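You operate a simulated robot arm through the tools that you are given. There is no shell and no other tool.

You are at the controls of a simulated two-armed robot. One attempt, no reset.

Task
Put one of the skeins from the right half of the wall bench on the yellow yellow-dotted slate. Then take the card sleeve on the left half of the wall bench and put it away on the left end of the packing bench. Then pull the wall cupboard door open. Keep to this order.

Only the result counts: the job must be done as asked and must still hold three seconds after the hand-in. Knocking over, shifting, dropping, spilling or breaking anything else fails it.

Robot
Two 7-joint arms with two-finger parallel grippers on one trunk, on a base that moves. Base frame: it is fixed to the floor where the robot stands at the start and does not move with it; the origin is under the middle of the robot, x ahead of it, y to its left, z up. Units: m, degrees, N and s.
The left shoulder is at the start at [0.02, 0.138, 1.431], the right one opposite. Each reaches about 0.671 m from its shoulder. Places, roughly: card sleeve [2.5, 1.25, 0.75]; left end of the packing bench [-1.4, 3.7, 0.8]; skein [2.75, 0.75, 0.75]; wall cupboard door [1.3, 4.2, 1.7]; yellow-dotted slate [2.75, 0, 0.75]. Payload 1.57 kg a hand.
The tool frame of a hand sits at the grasp point between the pads (the TCP): z along the fingers, y along the line on which they close. The tips reach 0.03 m beyond it. The gripper opens to 0.08 m. The fingers are 0.017 m wide and 0.012 m thick; the gripper's body (0.04 by 0.082 m) begins 0.08 m behind the TCP.
Orientation is told as [roll, pitch, yaw] about the base's x, y, z axes, in that order, counted from this pose: with the fingers straight down and closing along the base's y, the tool's x points along the base's -x, its y along +y and its z along -z.

Tools
- The arms move only by the tool play_rows. It takes "left_increments", "right_increments" or both (then of equal length, played together; a hand with none holds still); each is a list of rows, each a list of 7 numbers: the turn, a rotation vector about the tool's x, y, z in rad, then the shift along the tool's x, y, z in m, then the closure in counts, from 0 (fully open) to 255 (shut). In form: [[wx, wy, wz, tx, ty, tz, claw], ...]. A call has 1 to 20 rows; each row shifts and turns the commanded pose from where the row before left it, along the tool's axes as they then stand. Rows are played at 5 a second. More than 0.05 m and 8.6 degrees between two rows, or a gripper value outside its range, and nothing of the call is played. A pose out of reach is approached as far as the arm can. The call stops where the force on the tool passes 40 N (or 10 N more than at its start, if that is more) or the arm is blocked; 0.2 s more then pass. The fingers move at their own pace (about 0.045 m/s each) and stop on an object; they squeeze with about 31 N. The grip force told is the motor's: it shows also when the fingers shut on nothing. Time passes only in rows, and 0.2 s behind the last, so rows that do not move let the fingers close. It gives the time, the measured TCP pose, the force on the tool (base axes), the opening and the grip force at its end, in the units of the frame above (readings bear some noise), with the torque about the TCP (base axes, N m) and any sound that the robot's microphone picked up.
- Cameras (640 x 400 px; columns grow to the right, rows downward): "scene" is now at [0.1801, 0.0163, 1.2973]; the picture's right is [0.20, -0.98, 0.00], its down [-0.69, -0.14, -0.71] and it looks along [0.70, 0.15, -0.70] (base axes); focal length 214 px, centre (320, 200). "left" rides on the left gripper at [0.072, 0.007, -0.122] in its tool frame; the picture's right is [-0.09, 1.00, 0.00], its down [-0.84, -0.08, -0.54] and it looks along [-0.54, -0.05, 0.84] (tool axes); focal length 238 px, centre (320, 200). "right" rides on the right gripper at [0.072, -0.006, -0.122] in its tool frame; the picture's right is [0.09, 1.00, 0.00], its down [-0.84, 0.08, -0.54] and it looks along [-0.54, 0.05, 0.84] (tool axes); focal length 238 px, centre (320, 200). There is no depth. A picture from a camera that has moved, and an enlarged one, comes with that camera's place and axes in the base frame and with its lens.
- capture(camera): a new picture of that camera. The clock stands still meanwhile.
- slide_trunk(by): slides the trunk up (or, below 0, down) by that many m; the arms and the scene camera ride with it, the base frame stays. It gives what a move gives, with no picture.
- base_move(legs): drives the robot by 1 to 6 legs, each [ahead, left, turn to the left] in m, m and degrees, along the robot's own axes; the way and the turn of a leg run together, so that a leg with both is an arc; at most 1.5 m and 180 degrees a leg. The arms and the cameras ride along, it lands a little off, and it stops where it bumps. It gives what a move gives.
- turn_head(pan, tilt): turns the head with the scene camera to pan (to the left, within 60 degrees either way) and tilt (down, from -29 to 69), counted from straight ahead of the robot. It gives what a move gives.
- inspect(camera, box): a new picture of the part [left, top, right, bottom] of that camera's present view, enlarged. The clock stands still meanwhile.
- close_job(): hands the job in; it is judged then, once.

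Places have to be worked out from the pictures, the camera data and where the tool is seen. Open the grippers and draw the arms clear of the work before you hand the job in, unless the task says otherwise.

The tools are called after "Request:" by a JSON object that holds its "api" and its "payload". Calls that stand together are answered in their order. play_rows: Moves the arms, as the interface text tells. Its arguments: {"type":"object","properties":{"left_increments":{"type":"array","items":{"type":"array","items":{"type":"number"}}},"right_increments":{"type":"array","items":{"type":"array","items":{"type":"number"}}}},"required":[]} The other tools are called the same way: slide_trunk (by) moves the trunk up or down; base_move (legs) drives the base; turn_head (pan, tilt) turns the head that bears the scene camera; capture (camera) takes a picture; inspect (camera, box) takes an enlarged picture of a part of a camera's view; close_job () hands the job in.

At the start:

```text
time_s: 0.0
left_tool_pos: [0.2616, 0.1766, 1.0663]
left_ee_rot: [6.5, 0.0, 0.2]
left_contact_force: [-0.2, 0.3, 1.0]
left_wrist_torque: [0.01, -0.02, -0.01]
left_width: 0.0798
left_gripper_force: 0.0
right_tool_pos: [0.2727, -0.1151, 1.0843]
right_ee_rot: [0.0, 0.0, 0.0]
right_contact_force: [0.0, 0.5, -0.3]
right_wrist_torque: [0.0, 0.03, -0.02]
right_width: 0.0802
right_gripper_force: 0.2
trunk travel left (down, up): [-0.806, 0.434]
robot x, y, heading: [-0.0011, -0.0001, 0.0]
head pan, tilt (commanded): [11.8, 44.5]
```

scene: 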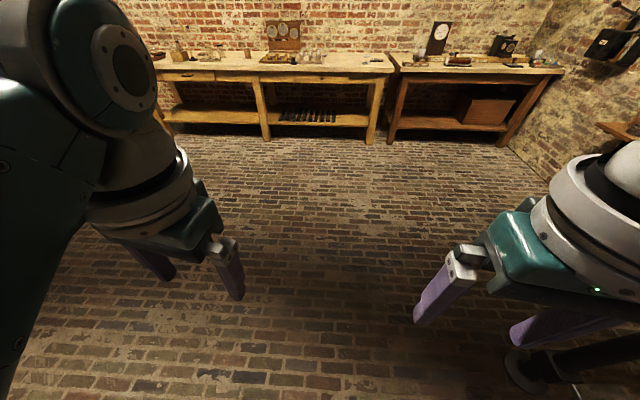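
right: 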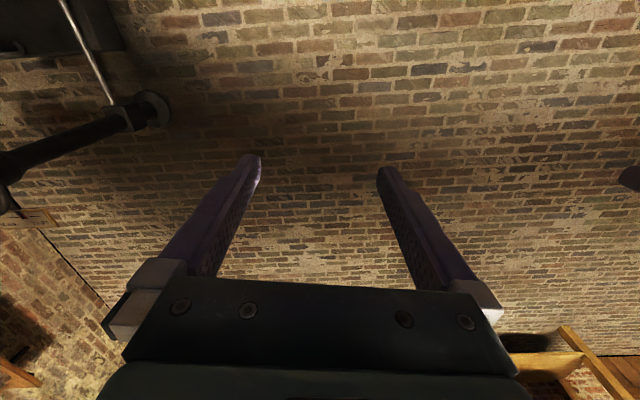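
left: 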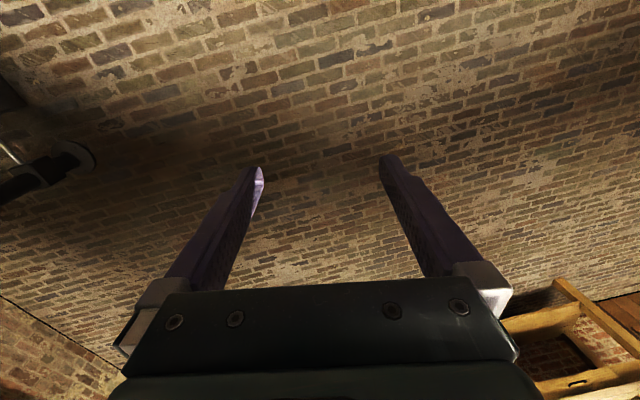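

The start view shows two benches along the far wall. I turn the head to look straight ahead with less tilt to survey the benches.

Request:
{"api": "turn_head", "payload": {"pan": 10, "tilt": 15}}

Request:
{"api": "capture", "payload": {"camera": "scene"}}

```text
time_s: 0.9
left_tool_pos: [0.2632, 0.1811, 1.0674]
left_ee_rot: [7.3, 0.0, 0.2]
left_contact_force: [0.2, -0.4, 0.2]
left_wrist_torque: [0.01, 0.02, 0.01]
left_width: 0.0801
left_gripper_force: 0.1
right_tool_pos: [0.2721, -0.1148, 1.085]
right_ee_rot: [0.0, 0.0, 0.0]
right_contact_force: [-0.1, -0.1, -0.1]
right_wrist_torque: [0.02, -0.01, 0.02]
right_width: 0.0799
right_gripper_force: 0.1
trunk travel left (down, up): [-0.806, 0.434]
robot x, y, heading: [-0.0007, -0.0, 0.3]
head pan, tilt (commanded): [10.0, 15.0]
```

```text
taken
camera scene: at [0.1921, 0.0158, 1.3434], right [0.17, -0.98, 0.0], down [-0.26, -0.05, -0.97], along [0.95, 0.17, -0.26], focal length 214 px, centre (320, 200)
```

scene: 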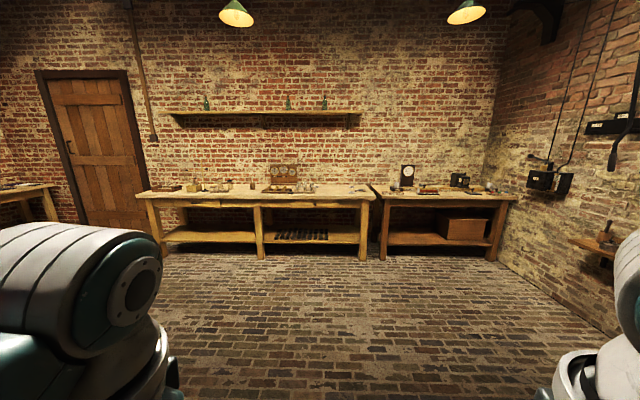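

I zoom into both benches to identify the items.

Request:
{"api": "inspect", "payload": {"camera": "scene", "box": [130, 150, 260, 231]}}

Request:
{"api": "inspect", "payload": {"camera": "scene", "box": [250, 150, 380, 231]}}

Request:
{"api": "inspect", "payload": {"camera": "scene", "box": [365, 150, 525, 250]}}

```text
4.92 times, centred on (195, 190) of scene
camera zoom: at [0.1921, 0.0158, 1.3434], right [0.17, -0.98, 0.0], down [-0.26, -0.05, -0.97], along [0.95, 0.17, -0.26], focal length 1056 px, centre (935, 247)
```

zoom: 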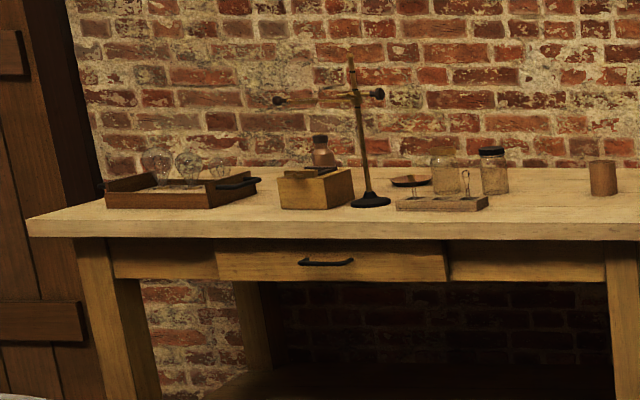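

```text
4.92 times, centred on (315, 190) of scene
camera zoom: at [0.1921, 0.0158, 1.3434], right [0.17, -0.98, 0.0], down [-0.26, -0.05, -0.97], along [0.95, 0.17, -0.26], focal length 1056 px, centre (345, 247)
```

zoom: 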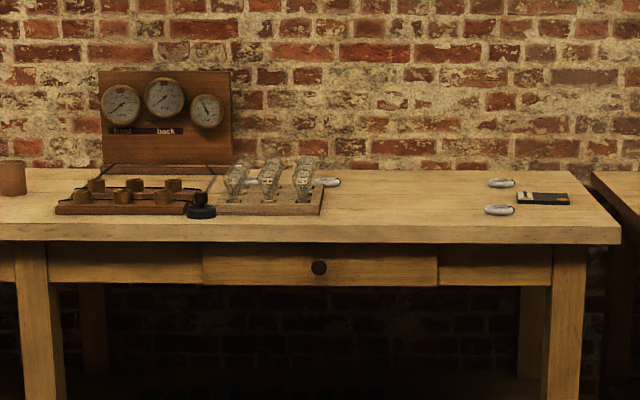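

```text
4.00 times, centred on (445, 200) of scene
camera zoom: at [0.1921, 0.0158, 1.3434], right [0.17, -0.98, 0.0], down [-0.26, -0.05, -0.97], along [0.95, 0.17, -0.26], focal length 858 px, centre (-180, 200)
```

zoom: 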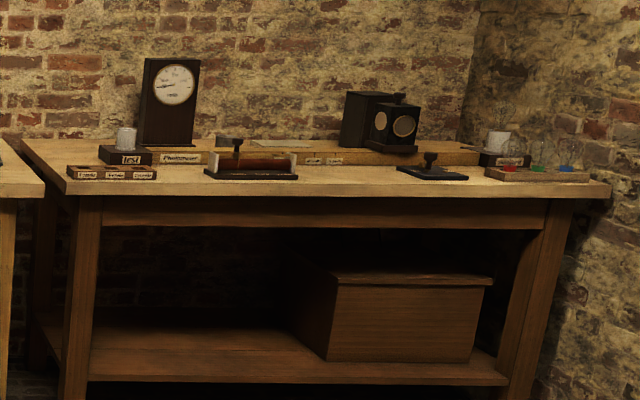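

The left-hand long bench carries the white coils (skeins), a dotted slate at its right end and a brown sleeve-like cup near the middle. I drive closer for a good look.

Request:
{"api": "base_move", "payload": {"legs": [[1.3, 0.3, 0]]}}

Request:
{"api": "turn_head", "payload": {"pan": 0, "tilt": 30}}

Request:
{"api": "capture", "payload": {"camera": "scene"}}

```text
time_s: 7.6
left_tool_pos: [1.5598, 0.4954, 1.0682]
left_ee_rot: [7.2, 0.0, 1.5]
left_contact_force: [-0.2, -0.3, 0.1]
left_wrist_torque: [-0.03, -0.01, -0.01]
left_width: 0.0801
left_gripper_force: 0.0
right_tool_pos: [1.5754, 0.2012, 1.085]
right_ee_rot: [0.0, 0.0, 1.2]
right_contact_force: [0.3, 0.1, -0.7]
right_wrist_torque: [0.03, -0.02, 0.03]
right_width: 0.0801
right_gripper_force: 0.1
trunk travel left (down, up): [-0.806, 0.434]
robot x, y, heading: [1.3004, 0.3086, 1.5]
head pan, tilt (commanded): [10.0, 15.0]
```

```text
time_s: 8.4
left_tool_pos: [1.5607, 0.4969, 1.0669]
left_ee_rot: [7.5, 0.0, 1.4]
left_contact_force: [0.0, -0.3, -0.4]
left_wrist_torque: [-0.01, -0.02, 0.01]
left_width: 0.0799
left_gripper_force: 0.1
right_tool_pos: [1.5762, 0.2003, 1.0837]
right_ee_rot: [0.0, 0.0, 1.3]
right_contact_force: [0.7, 0.9, -0.3]
right_wrist_torque: [0.01, -0.01, 0.01]
right_width: 0.08
right_gripper_force: 0.0
trunk travel left (down, up): [-0.806, 0.434]
robot x, y, heading: [1.3035, 0.3069, 1.3]
head pan, tilt (commanded): [0.0, 30.0]
```

```text
taken
camera scene: at [1.4916, 0.3128, 1.3194], right [0.02, -1.0, 0.0], down [-0.5, -0.01, -0.87], along [0.87, 0.02, -0.5], focal length 214 px, centre (320, 200)
```

scene: 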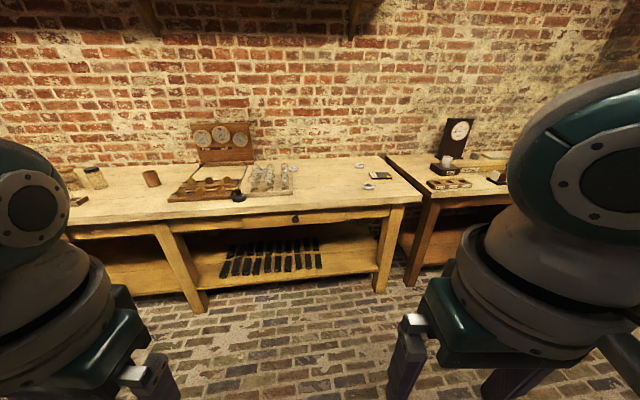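

I'm closer now; I zoom into the bench's right half and the sleeve area.

Request:
{"api": "inspect", "payload": {"camera": "scene", "box": [300, 140, 428, 220]}}

Request:
{"api": "inspect", "payload": {"camera": "scene", "box": [180, 120, 308, 200]}}

Request:
{"api": "inspect", "payload": {"camera": "scene", "box": [60, 140, 188, 220]}}

```text
5.00 times, centred on (364, 180) of scene
camera zoom: at [1.4916, 0.3128, 1.3194], right [0.02, -1.0, 0.0], down [-0.5, -0.01, -0.87], along [0.87, 0.02, -0.5], focal length 1072 px, centre (100, 300)
```

zoom: 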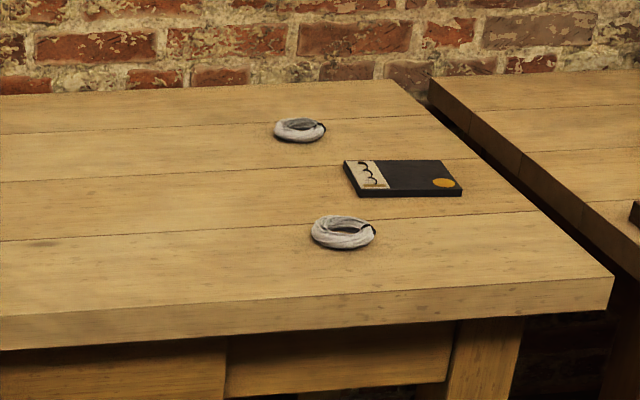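

```text
5.00 times, centred on (244, 160) of scene
camera zoom: at [1.4916, 0.3128, 1.3194], right [0.02, -1.0, 0.0], down [-0.5, -0.01, -0.87], along [0.87, 0.02, -0.5], focal length 1072 px, centre (700, 400)
```

zoom: 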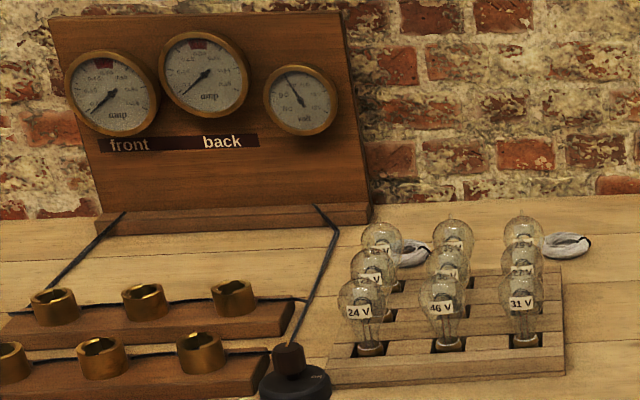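

```text
5.00 times, centred on (124, 180) of scene
camera zoom: at [1.4916, 0.3128, 1.3194], right [0.02, -1.0, 0.0], down [-0.5, -0.01, -0.87], along [0.87, 0.02, -0.5], focal length 1072 px, centre (1300, 300)
```

zoom: 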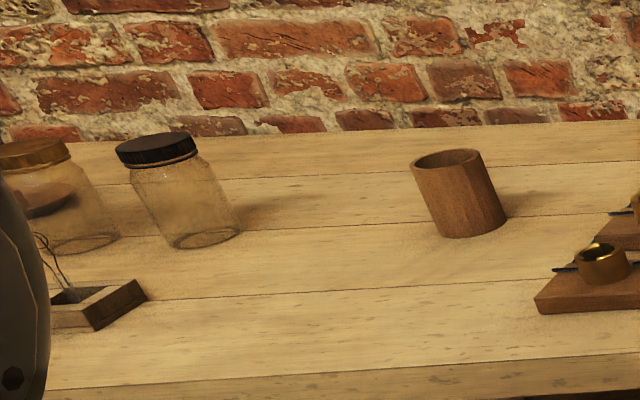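

The slate with a yellow dot sits at about (2.67, -0.02), with a front skein near (2.53, 0.08) and a back one near (2.82, 0.08). I look down to learn how far the robot's base sticks out before approaching.

Request:
{"api": "turn_head", "payload": {"pan": 0, "tilt": 69}}

Request:
{"api": "capture", "payload": {"camera": "scene"}}

```text
time_s: 9.5
left_tool_pos: [1.5595, 0.4974, 1.0675]
left_ee_rot: [7.4, 0.0, 1.4]
left_contact_force: [-0.7, -0.6, -0.2]
left_wrist_torque: [0.01, 0.04, 0.0]
left_width: 0.0799
left_gripper_force: 0.1
right_tool_pos: [1.5756, 0.1997, 1.0844]
right_ee_rot: [0.0, 0.0, 1.4]
right_contact_force: [-0.2, -0.1, -0.1]
right_wrist_torque: [-0.01, 0.06, 0.0]
right_width: 0.0799
right_gripper_force: 0.0
trunk travel left (down, up): [-0.806, 0.434]
robot x, y, heading: [1.3039, 0.3105, 1.5]
head pan, tilt (commanded): [0.0, 68.8]
```

```text
taken
camera scene: at [1.4572, 0.312, 1.2679], right [0.02, -1.0, 0.0], down [-0.93, -0.02, -0.36], along [0.36, 0.01, -0.93], focal length 214 px, centre (320, 200)
```

scene: 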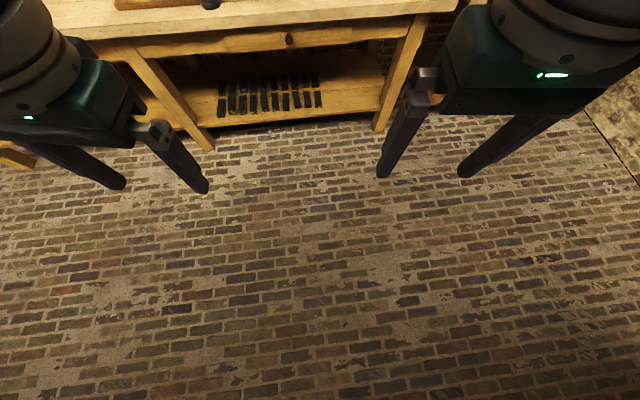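

No base structure is visible under the camera. I drive closer in a moderate step, lining up the right shoulder with the slate, and correcting the heading.

Request:
{"api": "base_move", "payload": {"legs": [[0.5, -0.1, -1.4]]}}

Request:
{"api": "turn_head", "payload": {"pan": -5, "tilt": 40}}

Request:
{"api": "capture", "payload": {"camera": "scene"}}

Request:
{"api": "capture", "payload": {"camera": "right"}}

```text
time_s: 12.4
left_tool_pos: [2.0619, 0.3988, 1.0669]
left_ee_rot: [7.4, 0.0, 0.4]
left_contact_force: [-0.7, -0.1, 0.8]
left_wrist_torque: [0.01, 0.03, 0.01]
left_width: 0.08
left_gripper_force: 0.0
right_tool_pos: [2.0725, 0.1018, 1.0847]
right_ee_rot: [0.0, 0.1, 0.2]
right_contact_force: [0.1, 1.0, 0.1]
right_wrist_torque: [0.0, 0.0, 0.04]
right_width: 0.08
right_gripper_force: 0.0
trunk travel left (down, up): [-0.806, 0.434]
robot x, y, heading: [1.7984, 0.2172, 0.3]
head pan, tilt (commanded): [0.0, 68.8]
```

```text
time_s: 13.4
left_tool_pos: [2.0613, 0.3988, 1.067]
left_ee_rot: [7.5, 0.0, 0.4]
left_contact_force: [-0.9, 0.4, -0.5]
left_wrist_torque: [-0.02, 0.0, 0.04]
left_width: 0.0799
left_gripper_force: 0.1
right_tool_pos: [2.0701, 0.1024, 1.0848]
right_ee_rot: [0.0, 0.0, 0.3]
right_contact_force: [0.4, -0.2, -0.4]
right_wrist_torque: [-0.05, 0.01, -0.03]
right_width: 0.0802
right_gripper_force: 0.1
trunk travel left (down, up): [-0.806, 0.434]
robot x, y, heading: [1.7953, 0.2171, 0.1]
head pan, tilt (commanded): [-5.0, 40.0]
```

```text
taken
camera scene: at [1.9835, 0.2083, 1.3039], right [-0.08, -1.0, 0.0], down [-0.64, 0.05, -0.77], along [0.76, -0.06, -0.64], focal length 214 px, centre (320, 200)
```

scene: 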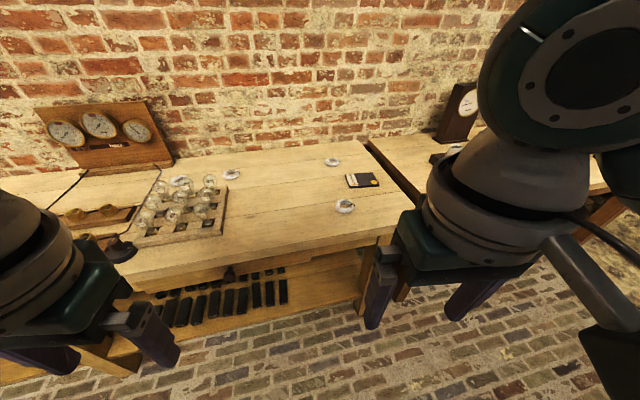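

```text
taken
camera right: at [1.9988, 0.0937, 1.2066], right [-0.09, 1.0, 0.0], down [0.84, 0.08, 0.54], along [0.54, 0.05, -0.84], focal length 238 px, centre (320, 200)
```

right: 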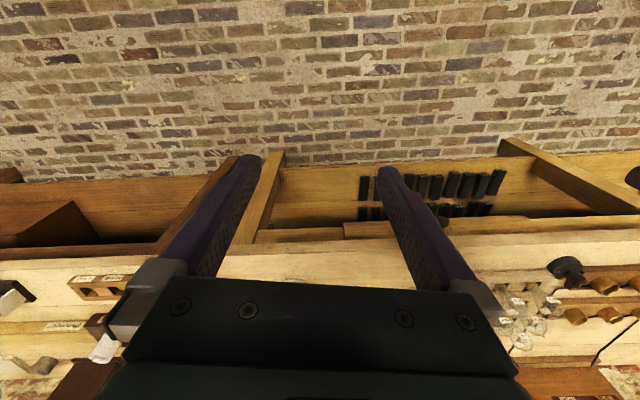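

Now a much clearer view. I zoom in on the slate and skeins to measure them from this nearer place.

Request:
{"api": "inspect", "payload": {"camera": "scene", "box": [310, 145, 406, 220]}}

Request:
{"api": "inspect", "payload": {"camera": "scene", "box": [100, 145, 260, 270]}}

```text
5.33 times, centred on (358, 182) of scene
camera zoom: at [1.9835, 0.2083, 1.3039], right [-0.08, -1.0, 0.0], down [-0.64, 0.05, -0.77], along [0.76, -0.06, -0.64], focal length 1144 px, centre (117, 293)
```

zoom: 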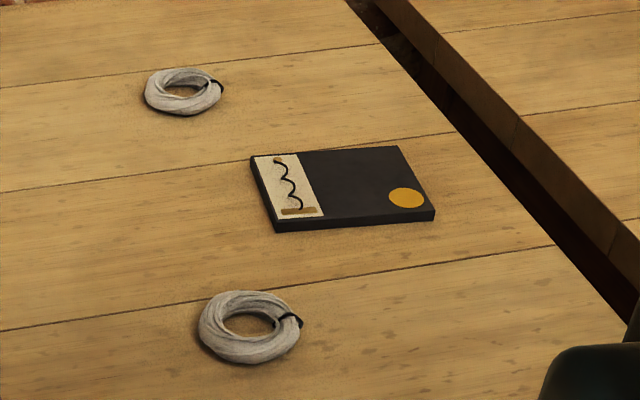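

```text
3.20 times, centred on (180, 208) of scene
camera zoom: at [1.9835, 0.2083, 1.3039], right [-0.08, -1.0, 0.0], down [-0.64, 0.05, -0.77], along [0.76, -0.06, -0.64], focal length 686 px, centre (768, 176)
```

zoom: 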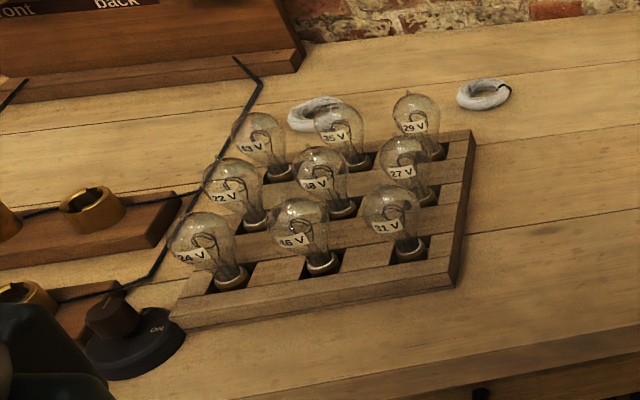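

The bench is rotated about 8.5° relative to my frame; its top is at roughly z≈0.79, slate centre ≈ (2.70, -0.025), front skein ≈ (2.54, 0.075). I square up to the bench and move closer.

Request:
{"api": "base_move", "payload": {"legs": [[0, 0, 8.3], [0.2, -0.12, 0]]}}

Request:
{"api": "turn_head", "payload": {"pan": -5, "tilt": 50}}

Request:
{"api": "capture", "payload": {"camera": "scene"}}

```text
time_s: 15.7
left_tool_pos: [2.2487, 0.3452, 1.0672]
left_ee_rot: [7.4, 0.0, 8.5]
left_contact_force: [-0.1, 0.3, 0.4]
left_wrist_torque: [-0.01, 0.0, 0.04]
left_width: 0.0801
left_gripper_force: 0.0
right_tool_pos: [2.3007, 0.0527, 1.0842]
right_ee_rot: [0.0, 0.0, 8.2]
right_contact_force: [-1.1, -0.5, -0.5]
right_wrist_torque: [0.0, 0.0, 0.02]
right_width: 0.0801
right_gripper_force: 0.1
trunk travel left (down, up): [-0.806, 0.434]
robot x, y, heading: [2.0163, 0.1291, 8.0]
head pan, tilt (commanded): [-5.0, 40.0]
```

```text
time_s: 16.4
left_tool_pos: [2.2486, 0.3445, 1.0677]
left_ee_rot: [7.6, 0.0, 8.4]
left_contact_force: [0.2, 0.2, -0.6]
left_wrist_torque: [0.01, 0.0, 0.0]
left_width: 0.08
left_gripper_force: 0.0
right_tool_pos: [2.2995, 0.0516, 1.0841]
right_ee_rot: [0.0, 0.0, 8.2]
right_contact_force: [0.1, -0.2, -0.6]
right_wrist_torque: [0.03, -0.02, -0.01]
right_width: 0.0798
right_gripper_force: 0.0
trunk travel left (down, up): [-0.806, 0.434]
robot x, y, heading: [2.0101, 0.1272, 8.3]
head pan, tilt (commanded): [-5.0, 50.0]
```

```text
taken
camera scene: at [2.1904, 0.1446, 1.2898], right [0.06, -1.0, 0.0], down [-0.76, -0.04, -0.64], along [0.64, 0.04, -0.77], focal length 214 px, centre (320, 200)
```

scene: 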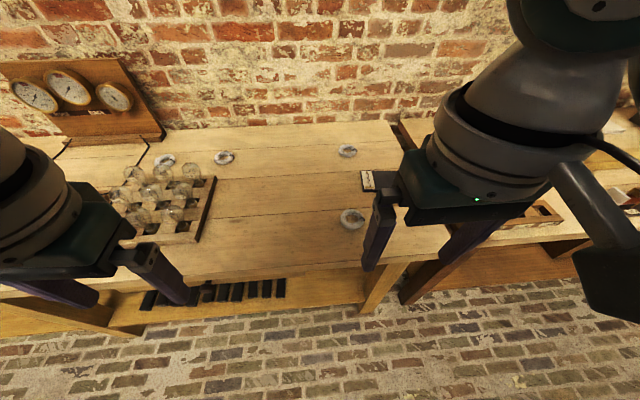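

The measurements agree: skein ≈ (2.537, 0.075). I raise both hands relative to the shoulders so the trunk can be lowered without the hands meeting the bench, and level the left hand.

Request:
{"api": "play_rows", "payload": {"left_increments": [[0.065, 0, 0, 0, 0, -0.03, 0], [0.065, 0, 0, 0, 0, -0.03, 0], [0, 0, 0, 0, 0, -0.03, 0], [0, 0, 0, 0, 0, -0.03, 0], [0, 0, 0, 0, 0, -0.03, 0], [0, 0, 0, 0, 0, -0.03, 0], [0, 0, 0, 0, 0, -0.02, 0], [0, 0, 0, 0, 0, 0, 0]], "right_increments": [[0, 0, 0, 0, 0, -0.03, 0], [0, 0, 0, 0, 0, -0.03, 0], [0, 0, 0, 0, 0, -0.03, 0], [0, 0, 0, 0, 0, -0.03, 0], [0, 0, 0, 0, 0, -0.03, 0], [0, 0, 0, 0, 0, -0.03, 0], [0, 0, 0, 0, 0, -0.02, 0], [0, 0, 0, 0, 0, 0, 0]]}}

```text
time_s: 18.4
left_tool_pos: [2.2607, 0.4022, 1.0843]
left_ee_rot: [6.1, -0.4, 9.6]
left_contact_force: [-0.1, 0.2, 0.9]
left_wrist_torque: [0.0, 0.01, 0.04]
left_width: 0.0801
left_gripper_force: 0.0
left hand out of reach, approached as far as the arm can: row 1, 2, 3, 4, 5, 6, 7
right_tool_pos: [2.2998, 0.0515, 1.2837]
right_ee_rot: [0.0, 0.0, 8.2]
right_contact_force: [0.1, 0.0, 0.2]
right_wrist_torque: [-0.01, 0.04, -0.04]
right_width: 0.08
right_gripper_force: 0.1
trunk travel left (down, up): [-0.806, 0.434]
robot x, y, heading: [2.0156, 0.1255, 8.4]
head pan, tilt (commanded): [-5.0, 50.0]
stopped in row 8 (left hand): the arm was blocked; the commanded pose is now the measured one
```

The right hand rose fine, but the left arm met a limit. I look left to see the left arm's posture.

Request:
{"api": "turn_head", "payload": {"pan": 45, "tilt": 20}}

Request:
{"api": "capture", "payload": {"camera": "scene"}}

```text
time_s: 19.6
left_tool_pos: [2.2594, 0.402, 1.0849]
left_ee_rot: [6.0, -0.3, 9.6]
left_contact_force: [0.0, 0.7, 0.4]
left_wrist_torque: [0.0, 0.01, 0.01]
left_width: 0.0802
left_gripper_force: 0.1
right_tool_pos: [2.3012, 0.0506, 1.2843]
right_ee_rot: [0.0, 0.0, 8.3]
right_contact_force: [-0.3, 1.1, 0.6]
right_wrist_torque: [0.0, 0.03, -0.01]
right_width: 0.0799
right_gripper_force: 0.0
trunk travel left (down, up): [-0.806, 0.434]
robot x, y, heading: [2.0121, 0.127, 8.3]
head pan, tilt (commanded): [45.0, 20.0]
```

```text
taken
camera scene: at [2.1693, 0.2148, 1.3353], right [0.8, -0.6, 0.0], down [-0.21, -0.27, -0.94], along [0.56, 0.75, -0.34], focal length 214 px, centre (320, 200)
```

scene: 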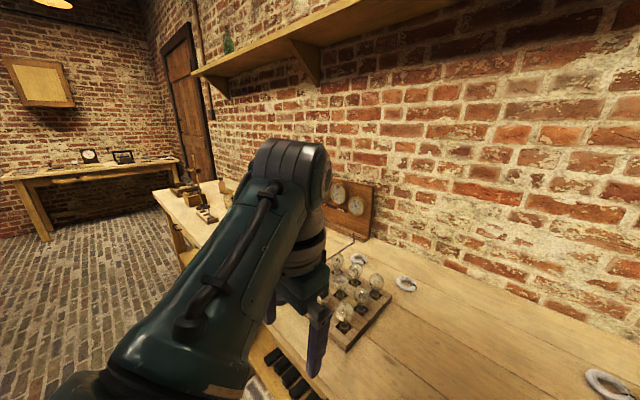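

The left hand hangs just in front of the bench edge. I try bringing it up by first moving it ahead and inward, in small steps, to find a freer posture.

Request:
{"api": "play_rows", "payload": {"left_increments": [[0, 0, 0, -0.03, 0, 0, 0], [0, 0, 0, -0.03, 0, 0, 0], [0, 0, 0, -0.03, 0, -0.02, 0], [0, 0, 0, -0.02, 0, -0.03, 0], [0, 0, 0, 0, 0, -0.03, 0], [0, 0, 0, 0, 0, -0.03, 0]]}}

Request:
{"api": "capture", "payload": {"camera": "scene"}}

```text
time_s: 21.0
left_tool_pos: [2.37, 0.414, 1.1911]
left_ee_rot: [5.8, -0.2, 10.1]
left_contact_force: [-1.0, -0.3, -0.2]
left_wrist_torque: [0.0, -0.02, 0.01]
left_width: 0.08
left_gripper_force: 0.2
left hand out of reach, approached as far as the arm can: row 6
right_tool_pos: [2.3007, 0.0529, 1.2837]
right_ee_rot: [0.1, 0.0, 8.3]
right_contact_force: [0.4, -0.3, 0.1]
right_wrist_torque: [0.02, 0.0, -0.01]
right_width: 0.0801
right_gripper_force: 0.0
trunk travel left (down, up): [-0.806, 0.434]
robot x, y, heading: [2.0147, 0.1261, 8.2]
head pan, tilt (commanded): [45.0, 20.0]
```

```text
taken
camera scene: at [2.1738, 0.2114, 1.3464], right [0.76, -0.65, 0.0], down [-0.15, -0.17, -0.97], along [0.63, 0.74, -0.23], focal length 214 px, centre (320, 200)
```

scene: 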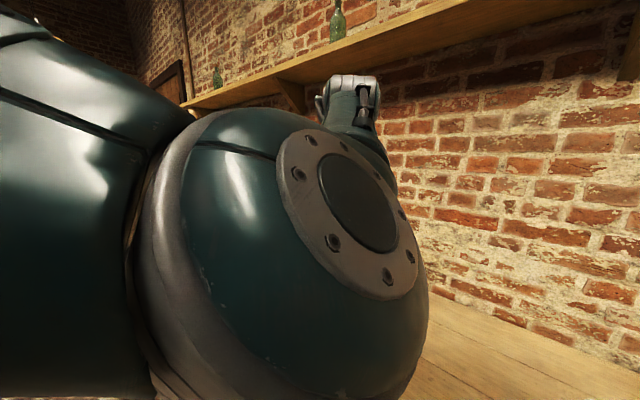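

The left hand now sits at z≈1.19, safely high. I move the base forward and to the right, watching for any bump, so the left hand stays clear of the bulb tray.

Request:
{"api": "base_move", "payload": {"legs": [[0.0, -0.12, 0], [0.1, 0, 0]]}}

Request:
{"api": "turn_head", "payload": {"pan": -5, "tilt": 55}}

Request:
{"api": "capture", "payload": {"camera": "scene"}}

```text
time_s: 23.0
left_tool_pos: [2.488, 0.3099, 1.1907]
left_ee_rot: [5.8, -0.2, 10.3]
left_contact_force: [0.8, -0.4, -0.3]
left_wrist_torque: [0.02, -0.02, -0.01]
left_width: 0.08
left_gripper_force: 0.0
right_tool_pos: [2.4152, -0.0526, 1.2848]
right_ee_rot: [0.1, 0.1, 8.2]
right_contact_force: [-1.3, -0.7, -0.6]
right_wrist_torque: [0.0, 0.02, 0.02]
right_width: 0.08
right_gripper_force: 0.0
trunk travel left (down, up): [-0.806, 0.434]
robot x, y, heading: [2.1277, 0.0225, 8.6]
head pan, tilt (commanded): [45.0, 20.0]
```

```text
time_s: 24.2
left_tool_pos: [2.4864, 0.3135, 1.1904]
left_ee_rot: [6.1, -0.4, 10.7]
left_contact_force: [0.6, 0.3, 0.4]
left_wrist_torque: [0.0, -0.01, 0.02]
left_width: 0.08
left_gripper_force: 0.1
right_tool_pos: [2.4161, -0.0536, 1.2834]
right_ee_rot: [0.0, -0.1, 8.2]
right_contact_force: [-0.7, 0.0, -0.1]
right_wrist_torque: [0.04, 0.02, 0.01]
right_width: 0.08
right_gripper_force: 0.2
trunk travel left (down, up): [-0.806, 0.434]
robot x, y, heading: [2.1314, 0.0215, 8.5]
head pan, tilt (commanded): [-5.0, 55.0]
```

```text
taken
camera scene: at [2.2898, 0.1065, 1.3438], right [0.76, -0.65, 0.0], down [-0.17, -0.19, -0.97], along [0.63, 0.73, -0.26], focal length 214 px, centre (320, 200)
```

scene: 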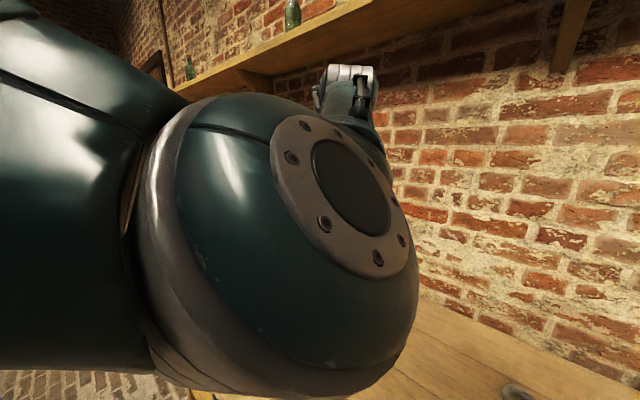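

The head did not turn: the left elbow has come up against it. I reverse the left arm's last moves to free the head.

Request:
{"api": "play_rows", "payload": {"left_increments": [[0, 0, 0, 0, 0, 0.03, 0], [0, 0, 0, 0.0, 0, 0.03, 0], [0, 0, 0, 0.02, 0, 0.03, 0], [0, 0, 0, 0.03, 0, 0.01, 0], [0, 0, 0, 0.03, 0, 0, 0], [0, 0, 0, 0, 0, 0, 0]]}}

Request:
{"api": "turn_head", "payload": {"pan": -5, "tilt": 55}}

Request:
{"api": "capture", "payload": {"camera": "scene"}}

```text
time_s: 25.8
left_tool_pos: [2.4059, 0.3381, 1.0972]
left_ee_rot: [9.4, -1.4, 12.0]
left_contact_force: [0.4, 1.0, 0.3]
left_wrist_torque: [0.06, 0.03, 0.0]
left_width: 0.0801
left_gripper_force: 0.1
right_tool_pos: [2.4159, -0.053, 1.2831]
right_ee_rot: [-0.1, -0.1, 8.2]
right_contact_force: [-0.8, -0.8, 0.4]
right_wrist_torque: [0.0, 0.03, 0.02]
right_width: 0.0796
right_gripper_force: 0.0
trunk travel left (down, up): [-0.806, 0.434]
robot x, y, heading: [2.1291, 0.0189, 8.3]
head pan, tilt (commanded): [-5.0, 55.0]
stopped in row 6 (left hand): the arm was blocked; the commanded pose is now the measured one
```

```text
time_s: 26.4
left_tool_pos: [2.4052, 0.3363, 1.0969]
left_ee_rot: [9.4, -1.2, 12.0]
left_contact_force: [-0.2, -0.3, 1.0]
left_wrist_torque: [-0.01, -0.04, -0.02]
left_width: 0.0802
left_gripper_force: 0.1
right_tool_pos: [2.4153, -0.0538, 1.2833]
right_ee_rot: [0.0, 0.0, 8.2]
right_contact_force: [-0.2, 0.4, 0.3]
right_wrist_torque: [0.02, 0.01, 0.01]
right_width: 0.08
right_gripper_force: 0.1
trunk travel left (down, up): [-0.806, 0.434]
robot x, y, heading: [2.1275, 0.0235, 8.1]
head pan, tilt (commanded): [-5.0, 55.0]
```

```text
taken
camera scene: at [2.3011, 0.0396, 1.2833], right [0.06, -1.0, 0.0], down [-0.82, -0.05, -0.57], along [0.57, 0.03, -0.82], focal length 214 px, centre (320, 200)
```

scene: 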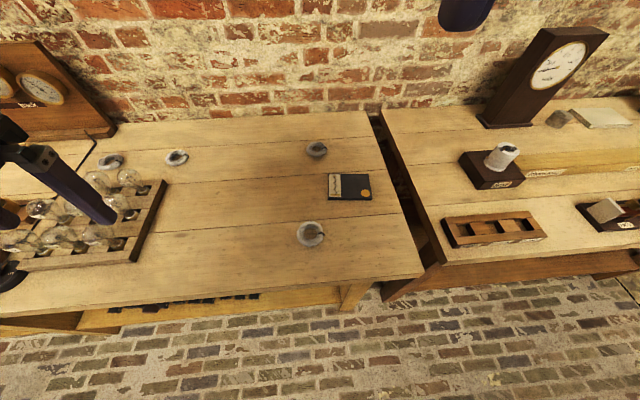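

The head is free again and I see the slate and skeins directly. I pull the left hand a little back toward the robot so it hangs in front of the bench edge before lowering the trunk.

Request:
{"api": "play_rows", "payload": {"left_increments": [[0, 0, 0, 0.03, 0, 0.02, 0], [0, 0, 0, 0.03, 0, 0.02, 0], [0, 0, 0, 0.03, 0, 0.02, 0], [0, 0, 0, 0.03, 0, 0, 0], [0, 0, 0, 0.0, 0, 0, 0]]}}

Request:
{"api": "capture", "payload": {"camera": "left"}}

```text
time_s: 27.5
left_tool_pos: [2.2866, 0.3712, 1.0514]
left_ee_rot: [16.7, -2.5, 11.1]
left_contact_force: [0.2, -0.1, 0.6]
left_wrist_torque: [0.0, 0.01, -0.03]
left_width: 0.08
left_gripper_force: 0.1
right_tool_pos: [2.4151, -0.0528, 1.2849]
right_ee_rot: [0.0, 0.0, 8.2]
right_contact_force: [0.5, 0.0, 0.4]
right_wrist_torque: [0.01, 0.02, 0.02]
right_width: 0.08
right_gripper_force: 0.0
trunk travel left (down, up): [-0.806, 0.434]
robot x, y, heading: [2.1285, 0.024, 8.3]
head pan, tilt (commanded): [-5.0, 55.0]
stopped in row 5 (left hand): the arm was blocked; the commanded pose is now the measured one
```

```text
taken
camera left: at [2.2166, 0.3291, 1.1648], right [-0.11, 0.95, 0.29], down [0.84, -0.07, 0.53], along [0.53, 0.3, -0.79], focal length 238 px, centre (320, 200)
```

left: 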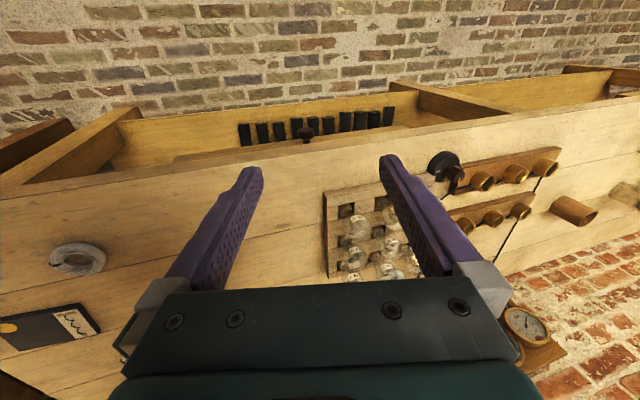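

The left hand now hangs clear in front of the bench edge (x≈2.29 vs edge ≈2.36). I lower the trunk by 0.30 m.

Request:
{"api": "slide_trunk", "payload": {"by": -0.3}}

Request:
{"api": "capture", "payload": {"camera": "right"}}

Request:
{"api": "capture", "payload": {"camera": "scene"}}

```text
time_s: 30.5
left_tool_pos: [2.2861, 0.3704, 0.7501]
left_ee_rot: [16.6, -2.4, 11.2]
left_contact_force: [0.4, -0.1, -0.5]
left_wrist_torque: [0.02, 0.01, 0.0]
left_width: 0.0801
left_gripper_force: 0.1
right_tool_pos: [2.4151, -0.0535, 0.9832]
right_ee_rot: [-0.1, 0.1, 8.2]
right_contact_force: [0.3, -0.2, 0.2]
right_wrist_torque: [-0.01, -0.02, 0.04]
right_width: 0.0801
right_gripper_force: 0.1
trunk travel left (down, up): [-0.506, 0.734]
robot x, y, heading: [2.1319, 0.0241, 8.5]
head pan, tilt (commanded): [-5.0, 55.0]
```

```text
taken
camera right: at [2.3452, -0.0711, 1.1063], right [-0.23, 0.97, 0.0], down [0.82, 0.2, 0.54], along [0.53, 0.13, -0.84], focal length 238 px, centre (320, 200)
```

right: 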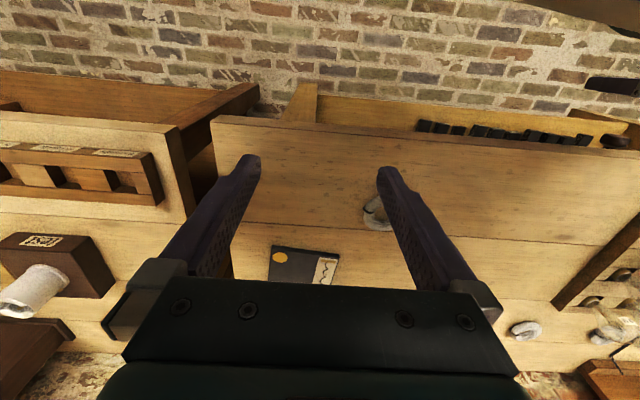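

```text
taken
camera scene: at [2.3011, 0.0396, 0.9833], right [0.06, -1.0, 0.0], down [-0.82, -0.05, -0.57], along [0.57, 0.03, -0.82], focal length 214 px, centre (320, 200)
```

scene: 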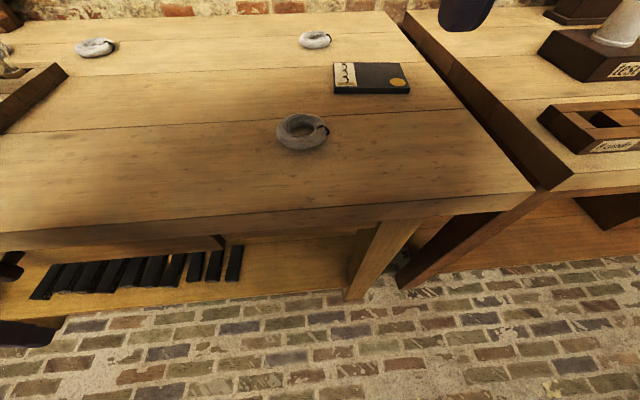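

The lower camera gives a good triangulation: skein centre ≈ (2.535, 0.077, 0.805), slate top ≈ 0.80. I zoom to refine skein size.

Request:
{"api": "inspect", "payload": {"camera": "scene", "box": [256, 92, 352, 152]}}

Request:
{"api": "inspect", "payload": {"camera": "scene", "box": [323, 48, 419, 108]}}

```text
6.67 times, centred on (304, 122) of scene
camera zoom: at [2.3011, 0.0396, 0.9833], right [0.06, -1.0, 0.0], down [-0.82, -0.05, -0.57], along [0.57, 0.03, -0.82], focal length 1430 px, centre (427, 720)
```

zoom: 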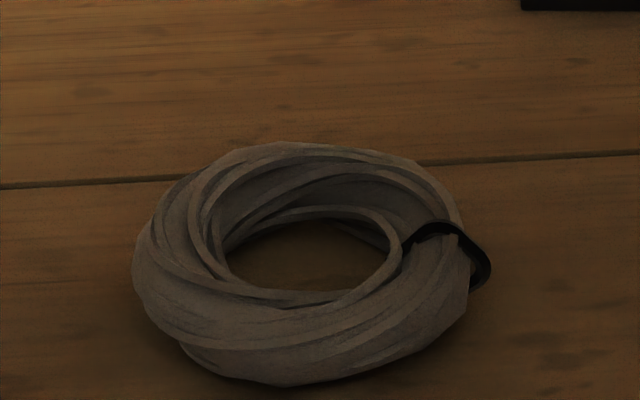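

```text
6.67 times, centred on (371, 78) of scene
camera zoom: at [2.3011, 0.0396, 0.9833], right [0.06, -1.0, 0.0], down [-0.82, -0.05, -0.57], along [0.57, 0.03, -0.82], focal length 1430 px, centre (-20, 1013)
```

zoom: 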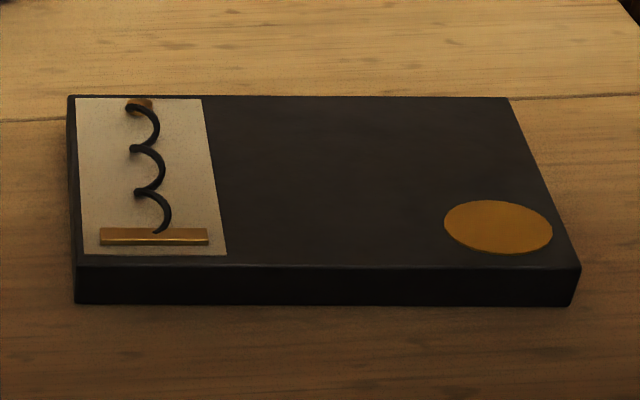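

The skein is ~0.067 m across with a black tie on its -y side. I move the right hand above it and turn the wrist ~35° so the pads avoid the tie.

Request:
{"api": "play_rows", "payload": {"right_increments": [[0, 0, 0, -0.0348, 0.0278, 0.0125, 0], [0, 0, 0, -0.0348, 0.0278, 0.0125, 0], [0, 0, 0, -0.0348, 0.0278, 0.0125, 0], [0, 0, 0, -0.0348, 0.0278, 0.0125, 0], [0, 0, -0.122, 0, 0, 0, 0], [0, 0, -0.122, 0, 0, 0, 0], [0, 0, -0.122, 0, 0, 0, 0], [0, 0, -0.122, 0, 0, 0, 0], [0, 0, -0.122, 0, 0, 0, 0], [0, 0, 0, 0, 0, 0, 0]]}}

Request:
{"api": "capture", "payload": {"camera": "right"}}

Request:
{"api": "capture", "payload": {"camera": "scene"}}

```text
time_s: 32.7
left_tool_pos: [2.287, 0.3716, 0.7493]
left_ee_rot: [16.7, -2.6, 11.2]
left_contact_force: [0.4, -0.5, 1.1]
left_wrist_torque: [-0.01, 0.02, 0.01]
left_width: 0.0799
left_gripper_force: 0.1
right_tool_pos: [2.5374, 0.0779, 0.9345]
right_ee_rot: [0.0, 0.1, 43.3]
right_contact_force: [0.3, -0.7, 0.0]
right_wrist_torque: [-0.01, 0.04, 0.05]
right_width: 0.0798
right_gripper_force: 0.1
trunk travel left (down, up): [-0.506, 0.734]
robot x, y, heading: [2.1273, 0.0226, 8.3]
head pan, tilt (commanded): [-5.0, 55.0]
```

```text
taken
camera right: at [2.4894, 0.0219, 1.0561], right [-0.75, 0.66, 0.0], down [0.56, 0.63, 0.54], along [0.36, 0.41, -0.84], focal length 238 px, centre (320, 200)
```

right: 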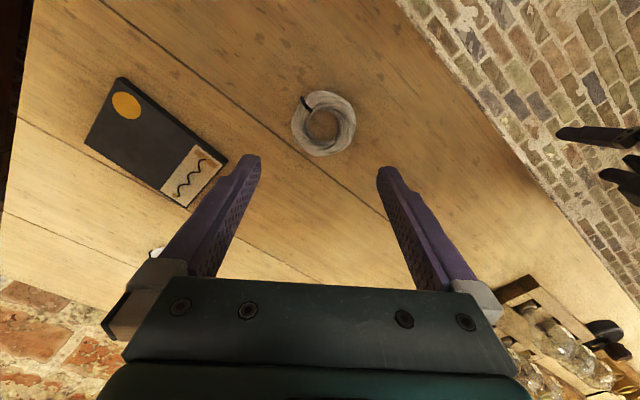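

```text
taken
camera scene: at [2.3011, 0.0396, 0.9833], right [0.06, -1.0, 0.0], down [-0.82, -0.05, -0.57], along [0.57, 0.03, -0.82], focal length 214 px, centre (320, 200)
```

scene: 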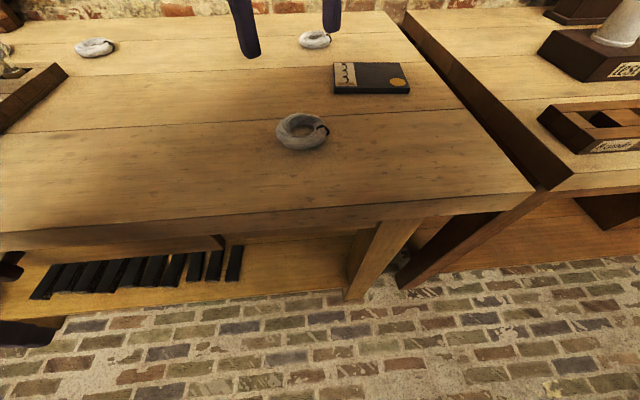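

From the right camera the skein sits within about 5 mm of the TCP axis (tool offset ≈ +0.005, +0.004). I correct by half a centimetre and descend to z≈0.88, then check again.

Request:
{"api": "play_rows", "payload": {"right_increments": [[0, 0, 0, 0.002, 0.0015, 0.018, 0], [0, 0, 0, 0.002, 0.0015, 0.018, 0], [0, 0, 0, 0, 0, 0.018, 0], [0, 0, 0, 0, 0, 0, 0]]}}

Request:
{"api": "capture", "payload": {"camera": "right"}}

Request:
{"api": "capture", "payload": {"camera": "scene"}}

```text
time_s: 33.7
left_tool_pos: [2.2862, 0.3711, 0.7494]
left_ee_rot: [16.6, -2.5, 11.4]
left_contact_force: [-0.1, -0.7, -0.5]
left_wrist_torque: [0.02, 0.0, -0.01]
left_width: 0.0798
left_gripper_force: 0.0
right_tool_pos: [2.5334, 0.0753, 0.8786]
right_ee_rot: [-0.1, 0.0, 43.1]
right_contact_force: [0.1, 0.1, 0.4]
right_wrist_torque: [0.02, 0.01, 0.0]
right_width: 0.0798
right_gripper_force: 0.0
trunk travel left (down, up): [-0.506, 0.734]
robot x, y, heading: [2.1297, 0.0188, 8.1]
head pan, tilt (commanded): [-5.0, 55.0]
```

```text
taken
camera right: at [2.4847, 0.0205, 1.0027], right [-0.75, 0.66, 0.0], down [0.56, 0.63, 0.54], along [0.36, 0.41, -0.84], focal length 238 px, centre (320, 200)
```

right: 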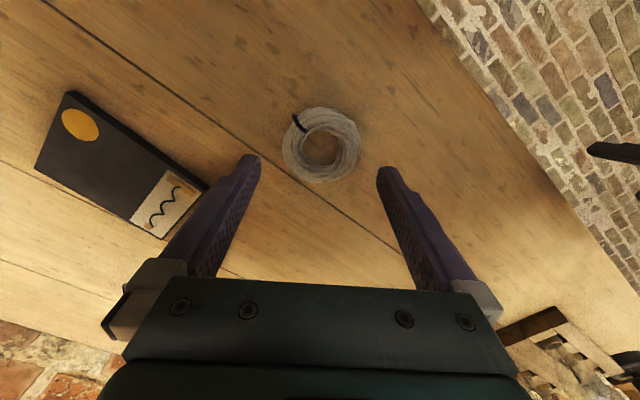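

```text
taken
camera scene: at [2.3011, 0.0396, 0.9833], right [0.06, -1.0, 0.0], down [-0.82, -0.05, -0.57], along [0.57, 0.03, -0.82], focal length 214 px, centre (320, 200)
```

scene: 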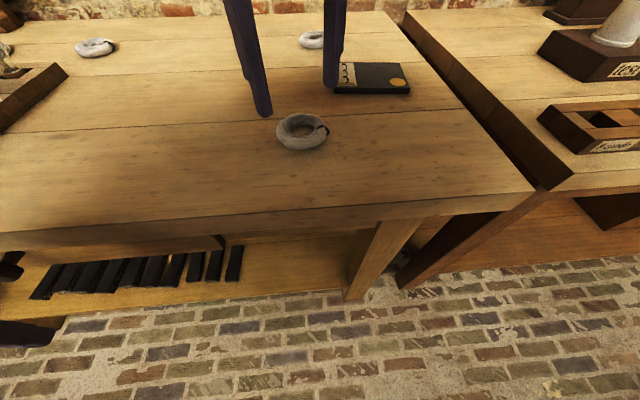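

The skein is centred to about 2 mm. I descend to z≈0.834 with the fingers open and check.

Request:
{"api": "play_rows", "payload": {"right_increments": [[0, 0, 0, 0.002, 0.001, 0.015, 0], [0, 0, 0, 0, 0, 0.015, 0], [0, 0, 0, 0, 0, 0.014, 0], [0, 0, 0, 0, 0, 0, 0]]}}

Request:
{"api": "capture", "payload": {"camera": "right"}}

Request:
{"api": "inspect", "payload": {"camera": "scene", "box": [230, 70, 374, 160]}}

```text
time_s: 34.7
left_tool_pos: [2.2873, 0.3711, 0.7496]
left_ee_rot: [16.7, -2.6, 11.1]
left_contact_force: [-0.4, -0.1, 0.8]
left_wrist_torque: [0.0, 0.0, 0.0]
left_width: 0.08
left_gripper_force: 0.1
right_tool_pos: [2.5313, 0.0745, 0.8349]
right_ee_rot: [0.0, 0.1, 43.1]
right_contact_force: [-0.3, -0.5, 0.4]
right_wrist_torque: [0.01, -0.01, 0.01]
right_width: 0.0799
right_gripper_force: 0.1
trunk travel left (down, up): [-0.506, 0.734]
robot x, y, heading: [2.131, 0.0194, 8.4]
head pan, tilt (commanded): [-5.0, 55.0]
```

```text
taken
camera right: at [2.4829, 0.0195, 0.9582], right [-0.75, 0.66, 0.0], down [0.56, 0.63, 0.54], along [0.36, 0.41, -0.84], focal length 238 px, centre (320, 200)
```

right: 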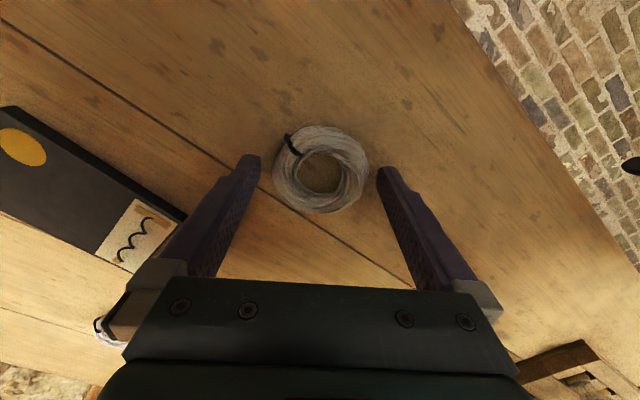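

```text
4.44 times, centred on (302, 115) of scene
camera zoom: at [2.3011, 0.0396, 0.9833], right [0.06, -1.0, 0.0], down [-0.82, -0.05, -0.57], along [0.57, 0.03, -0.82], focal length 953 px, centre (400, 578)
```

zoom: 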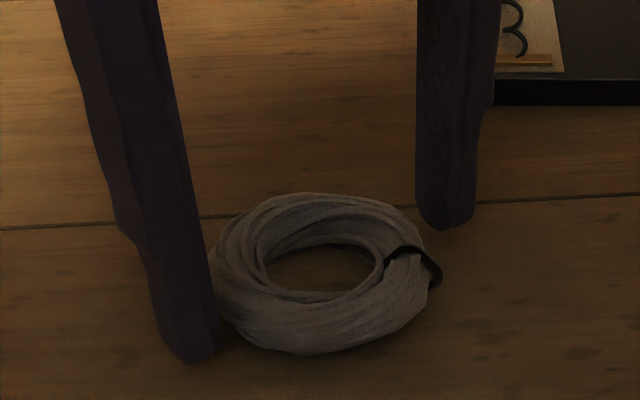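

The ring lies nicely between the pads. I go down another 7 mm, then close gently on it.

Request:
{"api": "play_rows", "payload": {"right_increments": [[0, 0, 0, 0, 0, 0.004, 0], [0, 0, 0, 0, 0, 0.003, 0], [0, 0, 0, 0, 0, 0, 0]]}}

Request:
{"api": "inspect", "payload": {"camera": "scene", "box": [230, 70, 374, 160]}}

```text
time_s: 35.5
left_tool_pos: [2.2852, 0.3717, 0.7507]
left_ee_rot: [16.8, -2.5, 11.1]
left_contact_force: [-0.2, 0.0, 0.5]
left_wrist_torque: [-0.01, 0.02, 0.01]
left_width: 0.0803
left_gripper_force: 0.0
right_tool_pos: [2.5308, 0.0753, 0.8301]
right_ee_rot: [0.0, 0.0, 43.2]
right_contact_force: [-4.7, -2.4, 14.4]
right_wrist_torque: [0.07, 0.28, -0.1]
right_width: 0.0799
right_gripper_force: 0.0
trunk travel left (down, up): [-0.506, 0.734]
robot x, y, heading: [2.1311, 0.0215, 8.0]
head pan, tilt (commanded): [-5.0, 55.0]
```

```text
4.44 times, centred on (302, 115) of scene
camera zoom: at [2.3013, 0.0392, 0.9836], right [0.06, -1.0, 0.0], down [-0.82, -0.05, -0.57], along [0.57, 0.03, -0.82], focal length 953 px, centre (400, 578)
```

zoom: 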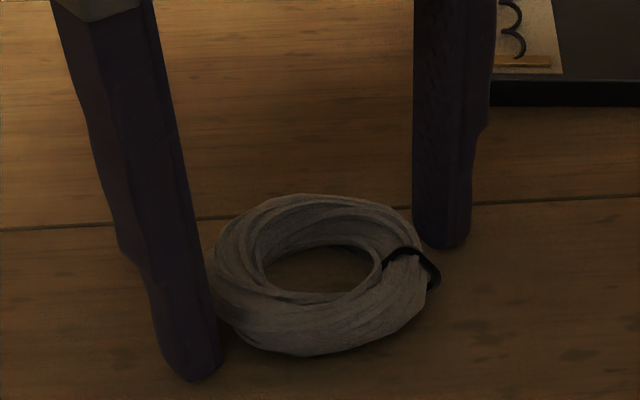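

Touching the bench at TCP z≈0.830 puts the bench top at ≈0.800. I lift 3 mm and close the fingers on the ring.

Request:
{"api": "play_rows", "payload": {"right_increments": [[0, 0, 0, 0, 0, -0.003, 0], [0, 0, 0, 0, 0, 0, 60], [0, 0, 0, 0, 0, 0, 120], [0, 0, 0, 0, 0, 0, 120], [0, 0, 0, 0, 0, 0, 120], [0, 0, 0, 0, 0, 0, 120]]}}

Request:
{"api": "capture", "payload": {"camera": "right"}}

Request:
{"api": "inspect", "payload": {"camera": "scene", "box": [230, 70, 374, 160]}}

```text
time_s: 36.9
left_tool_pos: [2.2869, 0.3717, 0.75]
left_ee_rot: [16.8, -2.5, 11.1]
left_contact_force: [0.1, -0.1, -0.8]
left_wrist_torque: [0.02, -0.01, 0.01]
left_width: 0.0796
left_gripper_force: 0.0
right_tool_pos: [2.5308, 0.0751, 0.8326]
right_ee_rot: [0.0, 0.0, 43.2]
right_contact_force: [0.3, 0.8, 1.0]
right_wrist_torque: [-0.02, 0.01, 0.01]
right_width: 0.0663
right_gripper_force: 30.6
trunk travel left (down, up): [-0.506, 0.734]
robot x, y, heading: [2.1301, 0.0222, 8.4]
head pan, tilt (commanded): [-5.0, 55.0]
```

```text
taken
camera right: at [2.4822, 0.02, 0.9546], right [-0.75, 0.66, 0.0], down [0.56, 0.63, 0.54], along [0.36, 0.41, -0.84], focal length 238 px, centre (320, 200)
```

right: 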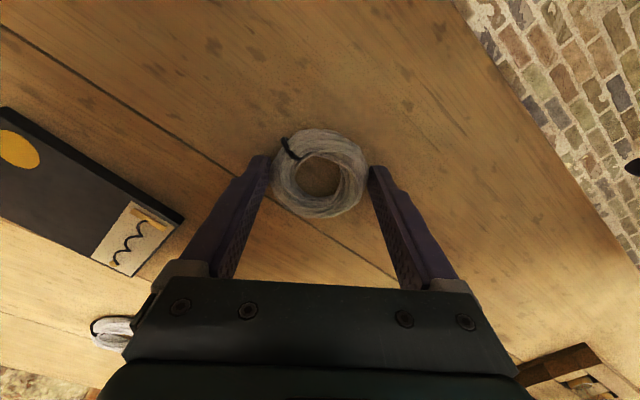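

```text
4.44 times, centred on (302, 115) of scene
camera zoom: at [2.3011, 0.0396, 0.9832], right [0.06, -1.0, 0.0], down [-0.82, -0.05, -0.57], along [0.57, 0.03, -0.82], focal length 953 px, centre (400, 578)
```

zoom: 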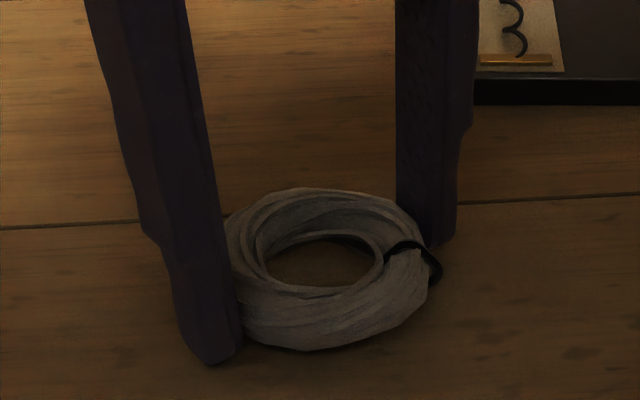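

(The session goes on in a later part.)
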